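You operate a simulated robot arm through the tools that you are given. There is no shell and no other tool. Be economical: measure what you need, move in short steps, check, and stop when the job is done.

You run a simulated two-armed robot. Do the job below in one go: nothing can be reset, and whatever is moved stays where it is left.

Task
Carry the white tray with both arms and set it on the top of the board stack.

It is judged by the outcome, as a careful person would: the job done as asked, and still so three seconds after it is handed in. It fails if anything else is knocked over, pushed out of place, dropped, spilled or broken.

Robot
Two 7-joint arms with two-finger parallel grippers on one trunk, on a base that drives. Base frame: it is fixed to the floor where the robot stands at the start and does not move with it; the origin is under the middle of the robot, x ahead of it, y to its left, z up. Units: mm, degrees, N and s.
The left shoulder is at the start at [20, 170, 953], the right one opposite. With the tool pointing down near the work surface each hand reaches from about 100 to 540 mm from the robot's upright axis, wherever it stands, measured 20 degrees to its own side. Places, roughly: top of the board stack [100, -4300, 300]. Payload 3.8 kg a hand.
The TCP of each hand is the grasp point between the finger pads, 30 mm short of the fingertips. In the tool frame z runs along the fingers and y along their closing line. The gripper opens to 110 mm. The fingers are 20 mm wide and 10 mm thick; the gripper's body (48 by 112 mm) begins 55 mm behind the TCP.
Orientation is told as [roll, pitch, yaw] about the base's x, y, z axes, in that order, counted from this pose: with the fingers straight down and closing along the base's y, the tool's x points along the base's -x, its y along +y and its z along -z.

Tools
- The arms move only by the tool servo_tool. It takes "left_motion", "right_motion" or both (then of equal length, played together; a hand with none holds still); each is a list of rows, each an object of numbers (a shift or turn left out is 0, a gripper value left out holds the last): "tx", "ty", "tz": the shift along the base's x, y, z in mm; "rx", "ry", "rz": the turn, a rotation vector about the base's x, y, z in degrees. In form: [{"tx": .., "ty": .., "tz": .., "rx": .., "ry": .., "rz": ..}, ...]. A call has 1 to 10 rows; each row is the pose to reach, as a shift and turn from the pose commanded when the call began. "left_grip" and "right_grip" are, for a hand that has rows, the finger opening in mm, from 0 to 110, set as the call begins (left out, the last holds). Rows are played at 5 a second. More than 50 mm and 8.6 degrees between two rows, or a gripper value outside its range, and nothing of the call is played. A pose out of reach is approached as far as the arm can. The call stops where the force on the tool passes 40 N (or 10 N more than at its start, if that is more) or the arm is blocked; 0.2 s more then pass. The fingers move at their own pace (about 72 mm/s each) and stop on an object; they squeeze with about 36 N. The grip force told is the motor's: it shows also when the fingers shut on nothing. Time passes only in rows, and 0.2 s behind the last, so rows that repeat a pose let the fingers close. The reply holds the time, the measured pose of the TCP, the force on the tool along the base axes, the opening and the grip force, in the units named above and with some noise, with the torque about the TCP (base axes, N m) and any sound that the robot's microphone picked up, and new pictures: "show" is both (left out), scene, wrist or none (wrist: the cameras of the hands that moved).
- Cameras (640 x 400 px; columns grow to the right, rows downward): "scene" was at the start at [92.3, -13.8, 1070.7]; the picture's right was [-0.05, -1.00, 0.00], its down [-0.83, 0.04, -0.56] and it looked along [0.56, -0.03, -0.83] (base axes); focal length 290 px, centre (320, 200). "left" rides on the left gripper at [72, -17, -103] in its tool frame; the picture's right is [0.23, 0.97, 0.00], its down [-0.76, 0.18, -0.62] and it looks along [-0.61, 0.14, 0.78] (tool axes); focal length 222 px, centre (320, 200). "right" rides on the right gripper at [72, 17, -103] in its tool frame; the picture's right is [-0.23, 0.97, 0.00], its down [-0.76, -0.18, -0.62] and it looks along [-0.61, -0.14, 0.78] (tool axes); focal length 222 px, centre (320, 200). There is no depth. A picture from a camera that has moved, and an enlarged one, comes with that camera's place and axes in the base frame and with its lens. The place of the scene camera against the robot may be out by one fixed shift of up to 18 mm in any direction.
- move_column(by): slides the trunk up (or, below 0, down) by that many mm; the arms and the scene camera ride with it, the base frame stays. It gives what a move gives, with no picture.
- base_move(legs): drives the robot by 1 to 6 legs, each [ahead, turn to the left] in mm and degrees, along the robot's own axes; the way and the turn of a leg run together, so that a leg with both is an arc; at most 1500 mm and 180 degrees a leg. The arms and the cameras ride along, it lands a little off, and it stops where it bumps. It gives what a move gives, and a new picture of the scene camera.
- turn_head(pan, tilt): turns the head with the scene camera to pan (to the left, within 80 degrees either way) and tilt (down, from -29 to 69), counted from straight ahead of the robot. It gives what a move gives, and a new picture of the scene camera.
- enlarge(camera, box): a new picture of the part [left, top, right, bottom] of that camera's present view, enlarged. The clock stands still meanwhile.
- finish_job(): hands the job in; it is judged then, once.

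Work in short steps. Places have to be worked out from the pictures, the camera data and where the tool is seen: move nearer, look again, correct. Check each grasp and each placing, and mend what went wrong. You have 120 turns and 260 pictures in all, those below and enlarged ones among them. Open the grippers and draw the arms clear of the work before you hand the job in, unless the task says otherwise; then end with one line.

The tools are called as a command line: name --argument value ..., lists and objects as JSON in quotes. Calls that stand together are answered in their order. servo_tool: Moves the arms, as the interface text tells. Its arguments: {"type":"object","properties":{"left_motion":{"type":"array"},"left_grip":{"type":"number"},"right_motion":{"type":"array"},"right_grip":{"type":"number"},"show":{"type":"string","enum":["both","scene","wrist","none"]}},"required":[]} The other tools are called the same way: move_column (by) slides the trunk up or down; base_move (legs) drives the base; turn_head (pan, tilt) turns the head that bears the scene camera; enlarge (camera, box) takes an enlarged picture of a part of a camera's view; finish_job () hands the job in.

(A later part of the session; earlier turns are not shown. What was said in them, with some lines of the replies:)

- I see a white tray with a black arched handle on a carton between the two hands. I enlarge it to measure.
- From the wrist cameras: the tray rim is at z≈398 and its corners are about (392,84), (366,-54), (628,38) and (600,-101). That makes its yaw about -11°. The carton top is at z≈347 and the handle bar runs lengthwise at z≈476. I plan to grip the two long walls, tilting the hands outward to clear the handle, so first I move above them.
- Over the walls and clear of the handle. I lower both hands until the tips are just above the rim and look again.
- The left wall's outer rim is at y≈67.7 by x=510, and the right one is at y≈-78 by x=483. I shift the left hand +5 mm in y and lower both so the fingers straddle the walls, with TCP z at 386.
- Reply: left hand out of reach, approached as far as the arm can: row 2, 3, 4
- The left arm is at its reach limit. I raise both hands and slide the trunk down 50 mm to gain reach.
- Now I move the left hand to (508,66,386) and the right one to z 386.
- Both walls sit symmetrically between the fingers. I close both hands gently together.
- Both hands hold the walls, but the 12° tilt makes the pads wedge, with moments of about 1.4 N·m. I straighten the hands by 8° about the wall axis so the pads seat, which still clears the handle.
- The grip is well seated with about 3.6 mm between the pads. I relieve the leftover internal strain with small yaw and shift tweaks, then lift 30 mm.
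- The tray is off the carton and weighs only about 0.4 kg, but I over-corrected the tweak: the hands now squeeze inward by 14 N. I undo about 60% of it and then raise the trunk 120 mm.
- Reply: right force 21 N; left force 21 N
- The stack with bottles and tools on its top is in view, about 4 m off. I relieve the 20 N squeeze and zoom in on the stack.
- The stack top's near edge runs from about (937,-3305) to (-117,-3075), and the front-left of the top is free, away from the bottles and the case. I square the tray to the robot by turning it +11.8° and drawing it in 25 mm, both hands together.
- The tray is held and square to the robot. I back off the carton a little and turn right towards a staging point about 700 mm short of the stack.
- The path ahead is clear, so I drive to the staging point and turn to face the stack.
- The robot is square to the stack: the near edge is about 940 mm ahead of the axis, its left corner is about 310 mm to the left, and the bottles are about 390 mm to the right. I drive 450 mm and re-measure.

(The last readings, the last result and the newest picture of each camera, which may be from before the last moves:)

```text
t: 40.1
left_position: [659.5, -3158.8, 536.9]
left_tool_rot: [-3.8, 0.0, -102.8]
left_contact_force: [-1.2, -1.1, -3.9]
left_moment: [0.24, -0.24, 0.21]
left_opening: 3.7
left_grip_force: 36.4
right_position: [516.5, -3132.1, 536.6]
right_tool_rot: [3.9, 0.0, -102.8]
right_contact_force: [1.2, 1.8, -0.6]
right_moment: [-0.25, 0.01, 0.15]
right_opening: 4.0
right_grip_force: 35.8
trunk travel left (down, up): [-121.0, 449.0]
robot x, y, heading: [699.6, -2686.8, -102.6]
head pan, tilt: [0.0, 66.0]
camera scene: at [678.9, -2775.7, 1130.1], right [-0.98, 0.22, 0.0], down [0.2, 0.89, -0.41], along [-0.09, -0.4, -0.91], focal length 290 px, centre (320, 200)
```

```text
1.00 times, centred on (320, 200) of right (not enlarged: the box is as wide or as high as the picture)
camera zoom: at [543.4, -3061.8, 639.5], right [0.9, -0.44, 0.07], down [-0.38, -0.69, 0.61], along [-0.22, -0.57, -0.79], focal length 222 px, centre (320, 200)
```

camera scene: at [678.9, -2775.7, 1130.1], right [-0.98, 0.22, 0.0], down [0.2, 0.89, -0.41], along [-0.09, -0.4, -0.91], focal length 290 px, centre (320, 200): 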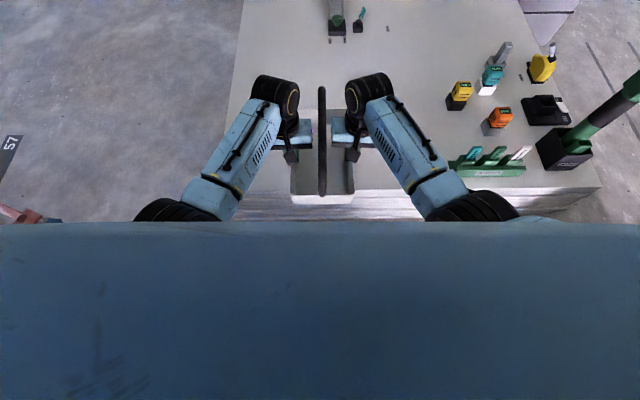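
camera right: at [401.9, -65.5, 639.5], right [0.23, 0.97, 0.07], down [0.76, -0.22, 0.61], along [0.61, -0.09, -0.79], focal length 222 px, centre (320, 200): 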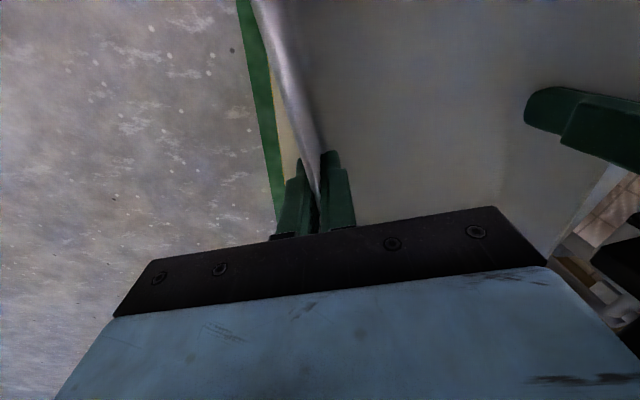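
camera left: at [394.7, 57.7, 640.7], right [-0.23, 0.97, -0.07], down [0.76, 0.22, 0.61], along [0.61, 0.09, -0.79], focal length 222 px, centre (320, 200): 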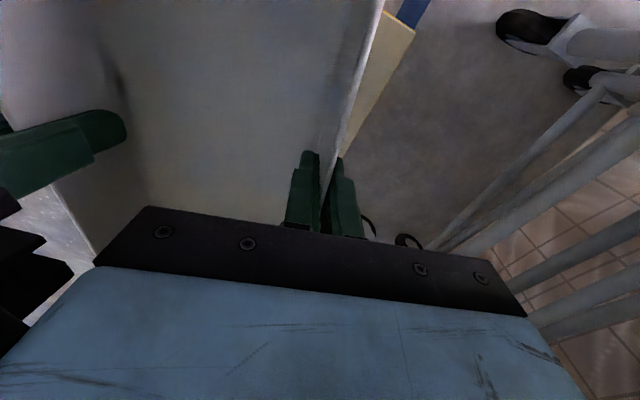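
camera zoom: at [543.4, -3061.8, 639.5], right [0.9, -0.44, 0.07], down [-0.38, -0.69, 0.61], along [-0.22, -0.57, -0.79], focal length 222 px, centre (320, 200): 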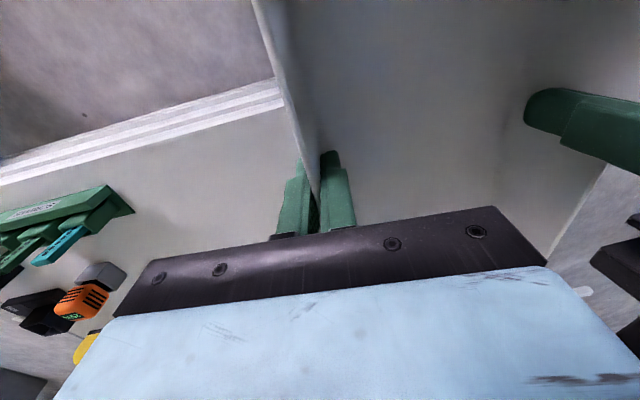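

The near edge is about 475 mm ahead of the axis, and the tray spans roughly 350–590 mm. I drive 175 mm more, so the whole tray lies about 45–50 mm inside the edge.

base_move --legs '[[100, 0], [75, 0]]'

enlarge --camera "right" --box '[0, 0, 640, 400]'

enlarge --camera "left" --box '[0, 0, 640, 400]'

```text
t: 41.9
left_position: [621.1, -3328.0, 535.6]
left_tool_rot: [-3.8, 0.0, -102.6]
left_contact_force: [-1.1, -1.9, -4.1]
left_moment: [-0.14, -0.19, 0.23]
left_opening: 3.7
left_grip_force: 35.6
right_position: [480.3, -3303.7, 535.7]
right_tool_rot: [3.9, 0.1, -102.6]
right_contact_force: [0.4, 1.4, 0.5]
right_moment: [0.08, -0.09, 0.16]
right_opening: 3.8
right_grip_force: 36.3
trunk travel left (down, up): [-121.0, 449.0]
robot x, y, heading: [657.7, -2858.3, -102.4]
head pan, tilt: [0.0, 66.0]
camera scene: at [640.7, -2946.3, 1130.0], right [-0.98, 0.22, 0.0], down [0.2, 0.89, -0.41], along [-0.09, -0.4, -0.91], focal length 290 px, centre (320, 200)
```

scene: 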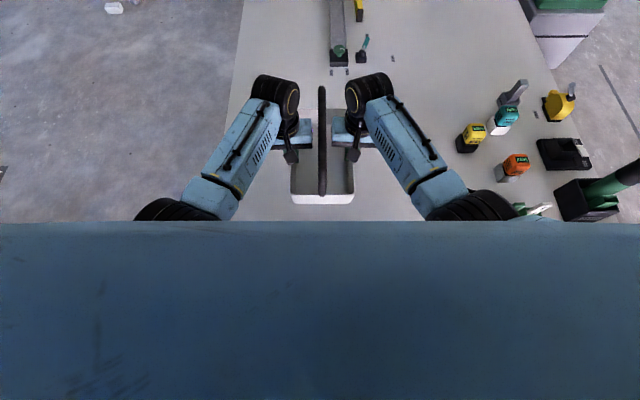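

```text
1.00 times, centred on (320, 200) of right (not enlarged: the box is as wide or as high as the picture)
camera zoom: at [505.9, -3232.6, 639.3], right [0.9, -0.43, 0.07], down [-0.38, -0.7, 0.61], along [-0.22, -0.57, -0.79], focal length 222 px, centre (320, 200)
```

zoom: 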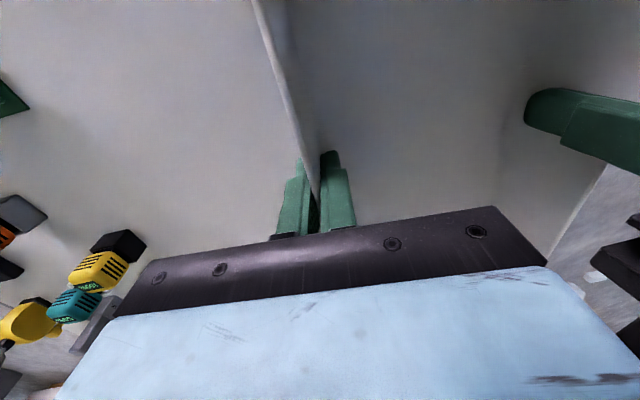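

```text
1.00 times, centred on (320, 200) of left (not enlarged: the box is as wide or as high as the picture)
camera zoom: at [628.1, -3255.0, 640.6], right [1.0, 0.01, -0.07], down [0.05, -0.79, 0.61], along [-0.05, -0.61, -0.79], focal length 222 px, centre (320, 200)
```

zoom: 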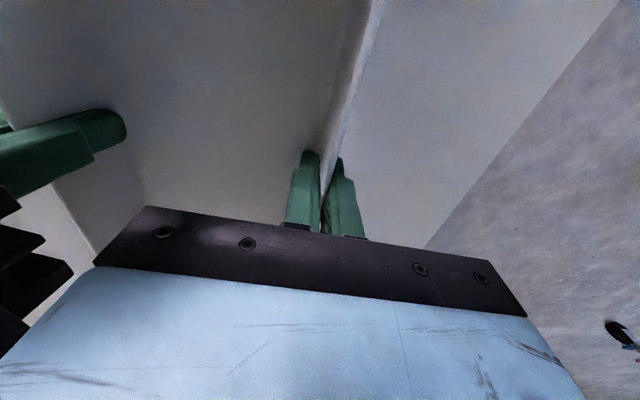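

No bump, and the tray is fully over the clear part of the stack top. I lower the trunk by 118 mm, to a tray bottom of about z 380.

move_column --by -118

turn_head --pan -45 --tilt 55

```text
t: 43.4
left_position: [622.9, -3329.2, 418.2]
left_tool_rot: [-3.8, -0.1, -102.8]
left_contact_force: [-0.9, -2.1, -4.3]
left_moment: [0.0, -0.24, 0.16]
left_opening: 3.8
left_grip_force: 35.9
right_position: [479.2, -3301.8, 416.9]
right_tool_rot: [3.8, 0.1, -102.5]
right_contact_force: [1.1, 1.9, -0.5]
right_moment: [-0.07, -0.06, 0.05]
right_opening: 3.6
right_grip_force: 36.4
trunk travel left (down, up): [-3.0, 567.0]
robot x, y, heading: [657.5, -2860.3, -102.6]
head pan, tilt: [0.0, 66.0]
```

```text
t: 44.5
left_position: [622.0, -3327.6, 419.6]
left_tool_rot: [-3.9, 0.0, -102.7]
left_contact_force: [-1.2, -2.1, -3.5]
left_moment: [-0.1, -0.18, 0.18]
left_opening: 3.7
left_grip_force: 36.5
right_position: [479.8, -3301.7, 417.0]
right_tool_rot: [3.9, 0.1, -102.6]
right_contact_force: [0.9, 1.4, 1.9]
right_moment: [0.1, -0.12, 0.13]
right_opening: 3.7
right_grip_force: 36.4
trunk travel left (down, up): [-3.0, 567.0]
robot x, y, heading: [661.0, -2858.2, -102.6]
head pan, tilt: [-45.0, 55.0]
camera scene: at [592.9, -2926.6, 1024.7], right [-0.54, 0.84, 0.0], down [0.69, 0.44, -0.57], along [-0.48, -0.31, -0.82], focal length 290 px, centre (320, 200)
```

scene: 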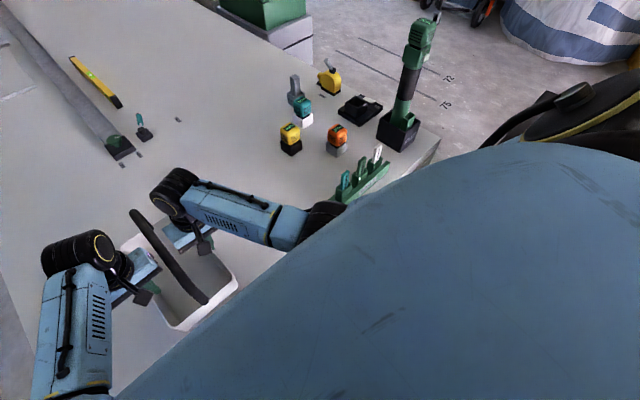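

The surroundings are clear. I lower 30 mm, then 4 mm steps, watching for contact.

servo_tool --left_motion '[{"tz": -10}, {"tz": -20}, {"tz": -30}, {"tz": -34}, {"tz": -38}, {"tz": -42}, {"tz": -42}]' --right_motion '[{"tz": -10}, {"tz": -20}, {"tz": -30}, {"tz": -34}, {"tz": -38}, {"tz": -42}, {"tz": -42}]' --show "wrist"

```text
t: 46.1
left_position: [620.9, -3327.8, 377.2]
left_tool_rot: [-4.0, -0.1, -102.7]
left_contact_force: [-2.5, -2.8, -4.3]
left_moment: [-0.31, -0.25, 0.26]
left_opening: 3.7
left_grip_force: 35.6
right_position: [479.2, -3301.4, 376.2]
right_tool_rot: [4.0, 0.1, -102.5]
right_contact_force: [1.6, 4.2, 8.8]
right_moment: [0.74, -0.21, 0.22]
right_opening: 3.9
right_grip_force: 36.3
trunk travel left (down, up): [-3.0, 567.0]
robot x, y, heading: [656.0, -2858.5, -102.9]
head pan, tilt: [-45.0, 55.0]
camera right: at [505.8, -3232.0, 480.0], right [0.9, -0.43, 0.07], down [-0.38, -0.7, 0.61], along [-0.22, -0.57, -0.79], focal length 222 px, centre (320, 200)
camera left: at [628.1, -3254.2, 481.2], right [1.0, 0.01, -0.07], down [0.05, -0.79, 0.61], along [-0.05, -0.61, -0.79], focal length 222 px, centre (320, 200)
```

right: 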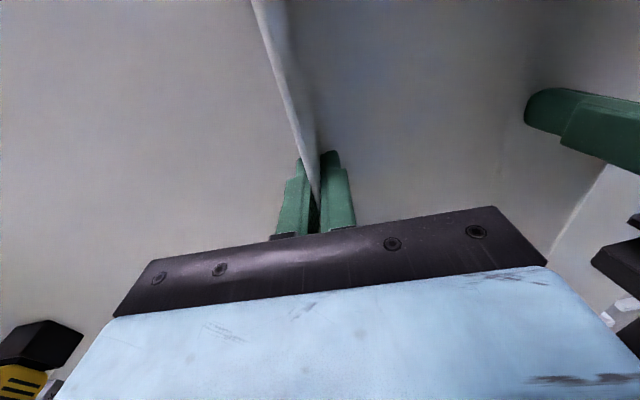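
left: 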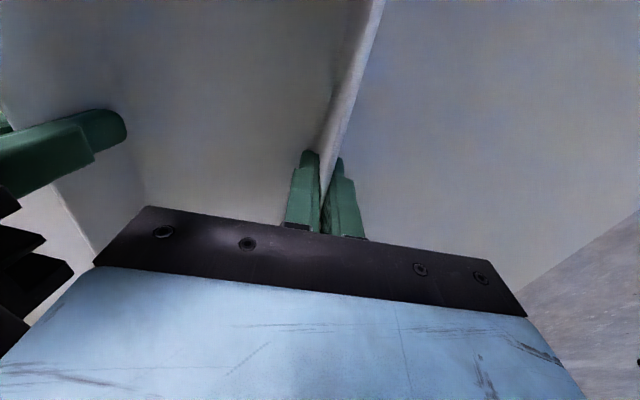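

The right hand reads +9 N upward at TCP z 376, possibly first contact, which would put the stack top near z 335. I go down in 2 mm steps to confirm.

servo_tool --left_motion '[{"tz": -2}, {"tz": -3}, {"tz": -3}]' --right_motion '[{"tz": -1}, {"tz": -1}, {"tz": -1}]' --show "scene"

```text
t: 46.9
left_position: [621.0, -3328.0, 378.6]
left_tool_rot: [-3.9, -0.3, -102.7]
left_contact_force: [8.8, 9.2, 29.6]
left_moment: [0.27, -0.06, 0.05]
left_opening: 3.9
left_grip_force: 36.0
right_position: [479.1, -3301.3, 375.2]
right_tool_rot: [3.8, -0.1, -102.6]
right_contact_force: [0.7, -0.8, 2.7]
right_moment: [0.95, -0.1, -0.01]
right_opening: 4.0
right_grip_force: 36.4
trunk travel left (down, up): [-3.0, 567.0]
robot x, y, heading: [657.1, -2856.9, -102.9]
head pan, tilt: [-45.0, 55.0]
camera scene: at [593.4, -2924.5, 1025.1], right [-0.54, 0.84, 0.0], down [0.69, 0.44, -0.57], along [-0.48, -0.31, -0.82], focal length 290 px, centre (320, 200)
```

scene: 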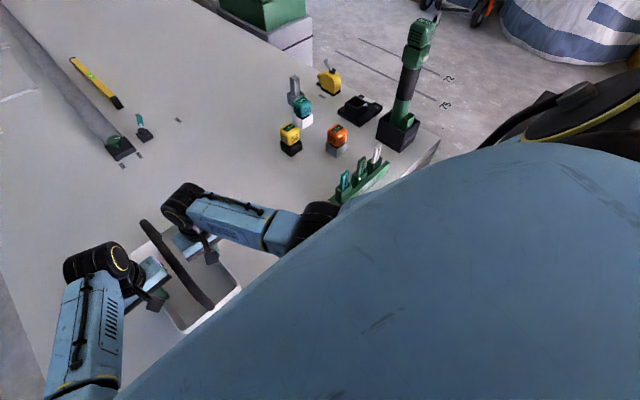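

Firm contact: the left hand reads 30 N and both sides are resting, with the stack top at about z 338. I ease the left hand up 1 mm and open both hands to 44 mm.

servo_tool --left_motion '[{"tz": 2}, {"tz": 2}]' --right_motion '[{"tz": 0}, {"tz": 0}]' --show "none"

servo_tool --left_motion '[{}, {}, {}]' --right_motion '[{}, {}, {}]' --left_grip 44 --right_grip 44

```text
t: 47.5
left_position: [621.4, -3328.1, 377.3]
left_tool_rot: [-3.8, -0.4, -102.7]
left_contact_force: [-2.0, -9.0, 7.7]
left_moment: [-0.24, -0.02, 0.13]
left_opening: 3.9
left_grip_force: 35.5
right_position: [479.0, -3301.9, 375.4]
right_tool_rot: [3.9, -0.1, -102.6]
right_contact_force: [-0.5, 12.1, 16.5]
right_moment: [-0.84, 0.3, -0.08]
right_opening: 3.9
right_grip_force: 35.7
trunk travel left (down, up): [-3.0, 567.0]
robot x, y, heading: [654.7, -2858.3, -102.8]
head pan, tilt: [-45.0, 55.0]
```

```text
t: 48.3
left_position: [621.4, -3326.3, 375.1]
left_tool_rot: [-3.8, 0.0, -102.6]
left_contact_force: [0.4, -0.2, 0.6]
left_moment: [-0.01, 0.01, 0.04]
left_opening: 44.1
left_grip_force: 0.0
right_position: [479.0, -3302.3, 374.3]
right_tool_rot: [4.0, 0.0, -102.6]
right_contact_force: [-0.1, 0.2, -0.3]
right_moment: [-0.02, -0.03, -0.02]
right_opening: 44.2
right_grip_force: 0.1
trunk travel left (down, up): [-3.0, 567.0]
robot x, y, heading: [657.8, -2860.3, -102.8]
head pan, tilt: [-45.0, 55.0]
camera scene: at [592.9, -2926.4, 1024.7], right [-0.53, 0.84, 0.0], down [0.69, 0.44, -0.57], along [-0.48, -0.31, -0.82], focal length 290 px, centre (320, 200)
camera right: at [505.4, -3232.3, 478.7], right [0.9, -0.43, 0.07], down [-0.38, -0.7, 0.61], along [-0.22, -0.57, -0.79], focal length 222 px, centre (320, 200)
camera left: at [627.7, -3253.8, 479.3], right [1.0, 0.01, -0.07], down [0.05, -0.79, 0.61], along [-0.05, -0.61, -0.79], focal length 222 px, centre (320, 200)
```

scene: 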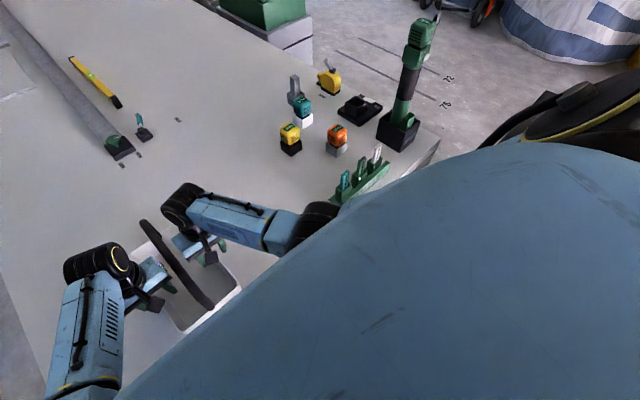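
right: 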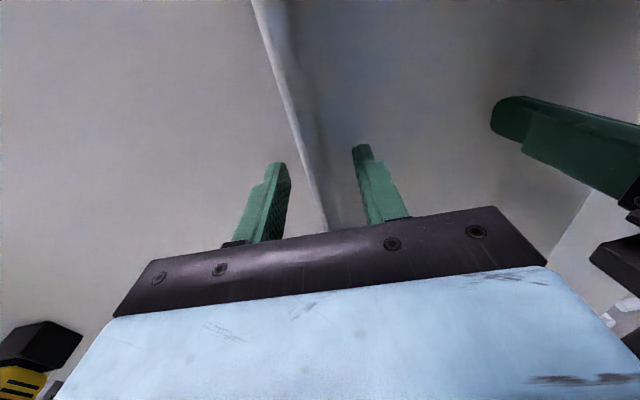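
left: 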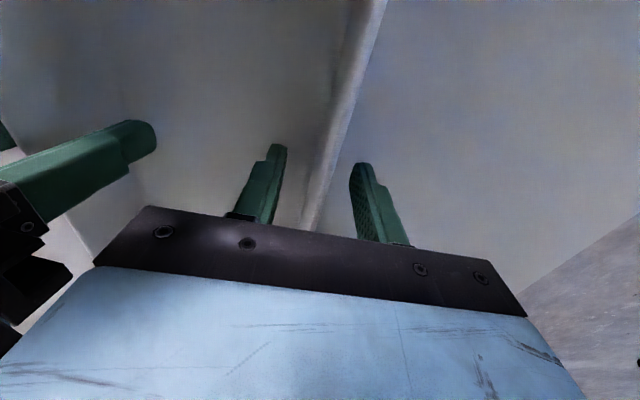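

Both hands are free and the tray is standing on the boards. I shift each hand outward 8 mm for more handle clearance and raise the trunk.

servo_tool --left_motion '[{"tx": 7.8, "ty": -1.8}, {"tx": 7.8, "ty": -1.8}]' --right_motion '[{"tx": -7.8, "ty": 1.8}, {"tx": -7.8, "ty": 1.8}]' --show "none"

move_column --by 200

turn_head --pan 0 --tilt 62

```text
t: 48.9
left_position: [630.2, -3328.8, 376.3]
left_tool_rot: [-3.8, 0.0, -102.7]
left_contact_force: [0.6, -0.5, -0.1]
left_moment: [-0.01, 0.0, 0.03]
left_opening: 44.1
left_grip_force: 0.1
right_position: [470.9, -3299.5, 375.0]
right_tool_rot: [3.8, 0.1, -102.6]
right_contact_force: [1.2, 0.5, 0.0]
right_moment: [-0.01, -0.04, 0.0]
right_opening: 43.9
right_grip_force: 0.0
trunk travel left (down, up): [-3.0, 567.0]
robot x, y, heading: [660.6, -2854.6, -102.7]
head pan, tilt: [-45.0, 55.0]
```

```text
t: 51.1
left_position: [628.9, -3327.6, 574.7]
left_tool_rot: [-3.8, 0.0, -102.7]
left_contact_force: [0.6, -1.2, -0.6]
left_moment: [-0.01, -0.03, 0.02]
left_opening: 43.9
left_grip_force: 0.1
right_position: [470.3, -3300.1, 574.1]
right_tool_rot: [3.9, 0.0, -102.6]
right_contact_force: [-0.6, 0.2, -0.1]
right_moment: [0.03, 0.01, -0.02]
right_opening: 43.9
right_grip_force: 0.0
trunk travel left (down, up): [-203.0, 367.0]
robot x, y, heading: [658.2, -2857.2, -102.9]
head pan, tilt: [-45.0, 55.0]
```

```text
t: 52.2
left_position: [630.0, -3327.4, 574.8]
left_tool_rot: [-3.8, 0.0, -102.7]
left_contact_force: [0.3, 0.3, 0.4]
left_moment: [0.01, 0.0, -0.04]
left_opening: 44.0
left_grip_force: 0.0
right_position: [470.4, -3299.8, 573.4]
right_tool_rot: [3.9, 0.0, -102.6]
right_contact_force: [0.3, -0.2, -0.6]
right_moment: [0.0, 0.01, 0.01]
right_opening: 44.0
right_grip_force: 0.0
trunk travel left (down, up): [-203.0, 367.0]
robot x, y, heading: [657.7, -2856.5, -102.7]
head pan, tilt: [0.0, 62.0]
camera scene: at [639.6, -2950.6, 1216.4], right [-0.98, 0.22, 0.0], down [0.19, 0.86, -0.47], along [-0.1, -0.46, -0.88], focal length 290 px, centre (320, 200)
```

scene: 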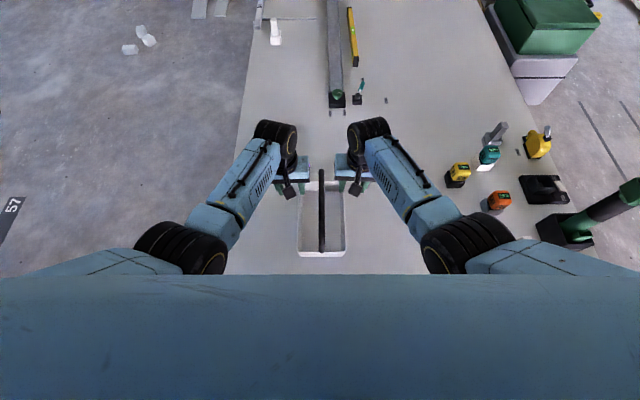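

The hands are clear above the tray. I back the robot away straight and check the final placement.

base_move --legs '[[-500, 0]]'

turn_head --pan 0 --tilt 45

```text
t: 55.1
left_position: [734.4, -2848.8, 574.6]
left_tool_rot: [-3.7, -0.1, -103.5]
left_contact_force: [0.6, 0.1, -0.1]
left_moment: [0.01, 0.0, -0.01]
left_opening: 44.1
left_grip_force: 0.0
right_position: [575.7, -2818.8, 574.1]
right_tool_rot: [3.9, 0.1, -103.5]
right_contact_force: [-0.2, 0.3, 0.2]
right_moment: [-0.02, -0.02, 0.0]
right_opening: 44.0
right_grip_force: 0.1
trunk travel left (down, up): [-203.0, 367.0]
robot x, y, heading: [766.8, -2373.7, -103.5]
head pan, tilt: [0.0, 62.0]
camera scene: at [749.8, -2471.4, 1216.4], right [-0.97, 0.23, 0.0], down [0.21, 0.86, -0.47], along [-0.11, -0.46, -0.88], focal length 290 px, centre (320, 200)
```

scene: 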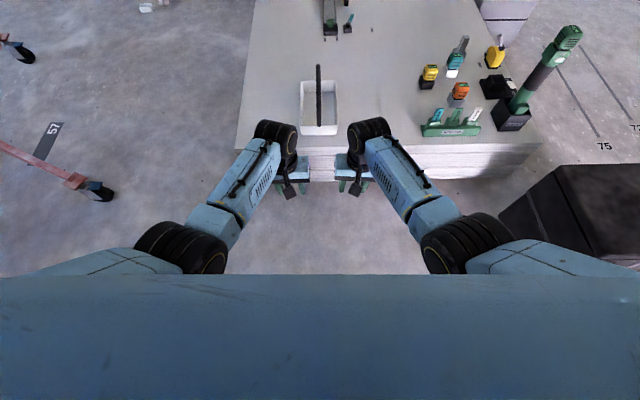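

```text
t: 55.9
left_position: [732.8, -2848.9, 576.1]
left_tool_rot: [-3.8, 0.0, -103.5]
left_contact_force: [-0.1, -0.1, 0.3]
left_moment: [0.01, -0.02, 0.02]
left_opening: 44.1
left_grip_force: 0.1
right_position: [576.2, -2818.1, 573.8]
right_tool_rot: [3.9, 0.1, -103.5]
right_contact_force: [-0.1, -0.2, 0.7]
right_moment: [-0.02, 0.0, 0.01]
right_opening: 43.7
right_grip_force: 0.1
trunk travel left (down, up): [-203.0, 367.0]
robot x, y, heading: [774.3, -2375.3, -103.5]
head pan, tilt: [0.0, 45.0]
camera scene: at [745.8, -2488.1, 1238.1], right [-0.97, 0.23, 0.0], down [0.17, 0.69, -0.71], along [-0.17, -0.69, -0.71], focal length 290 px, centre (320, 200)
```

scene: 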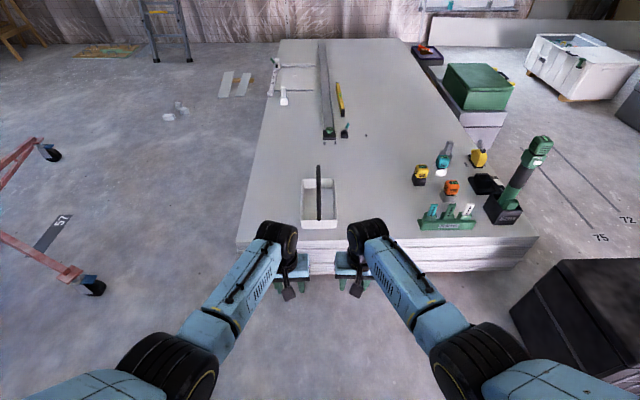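

The tray stands flat and upright on the stack top, clear of the edge and of the tools, and nothing else has moved. The hands are open and clear, so I hand the job in.

finish_job

```text
The job is handed in.
```

I carried the white tray with both arms and set it flat on top of the board stack; nothing else was disturbed, and the job is handed in.
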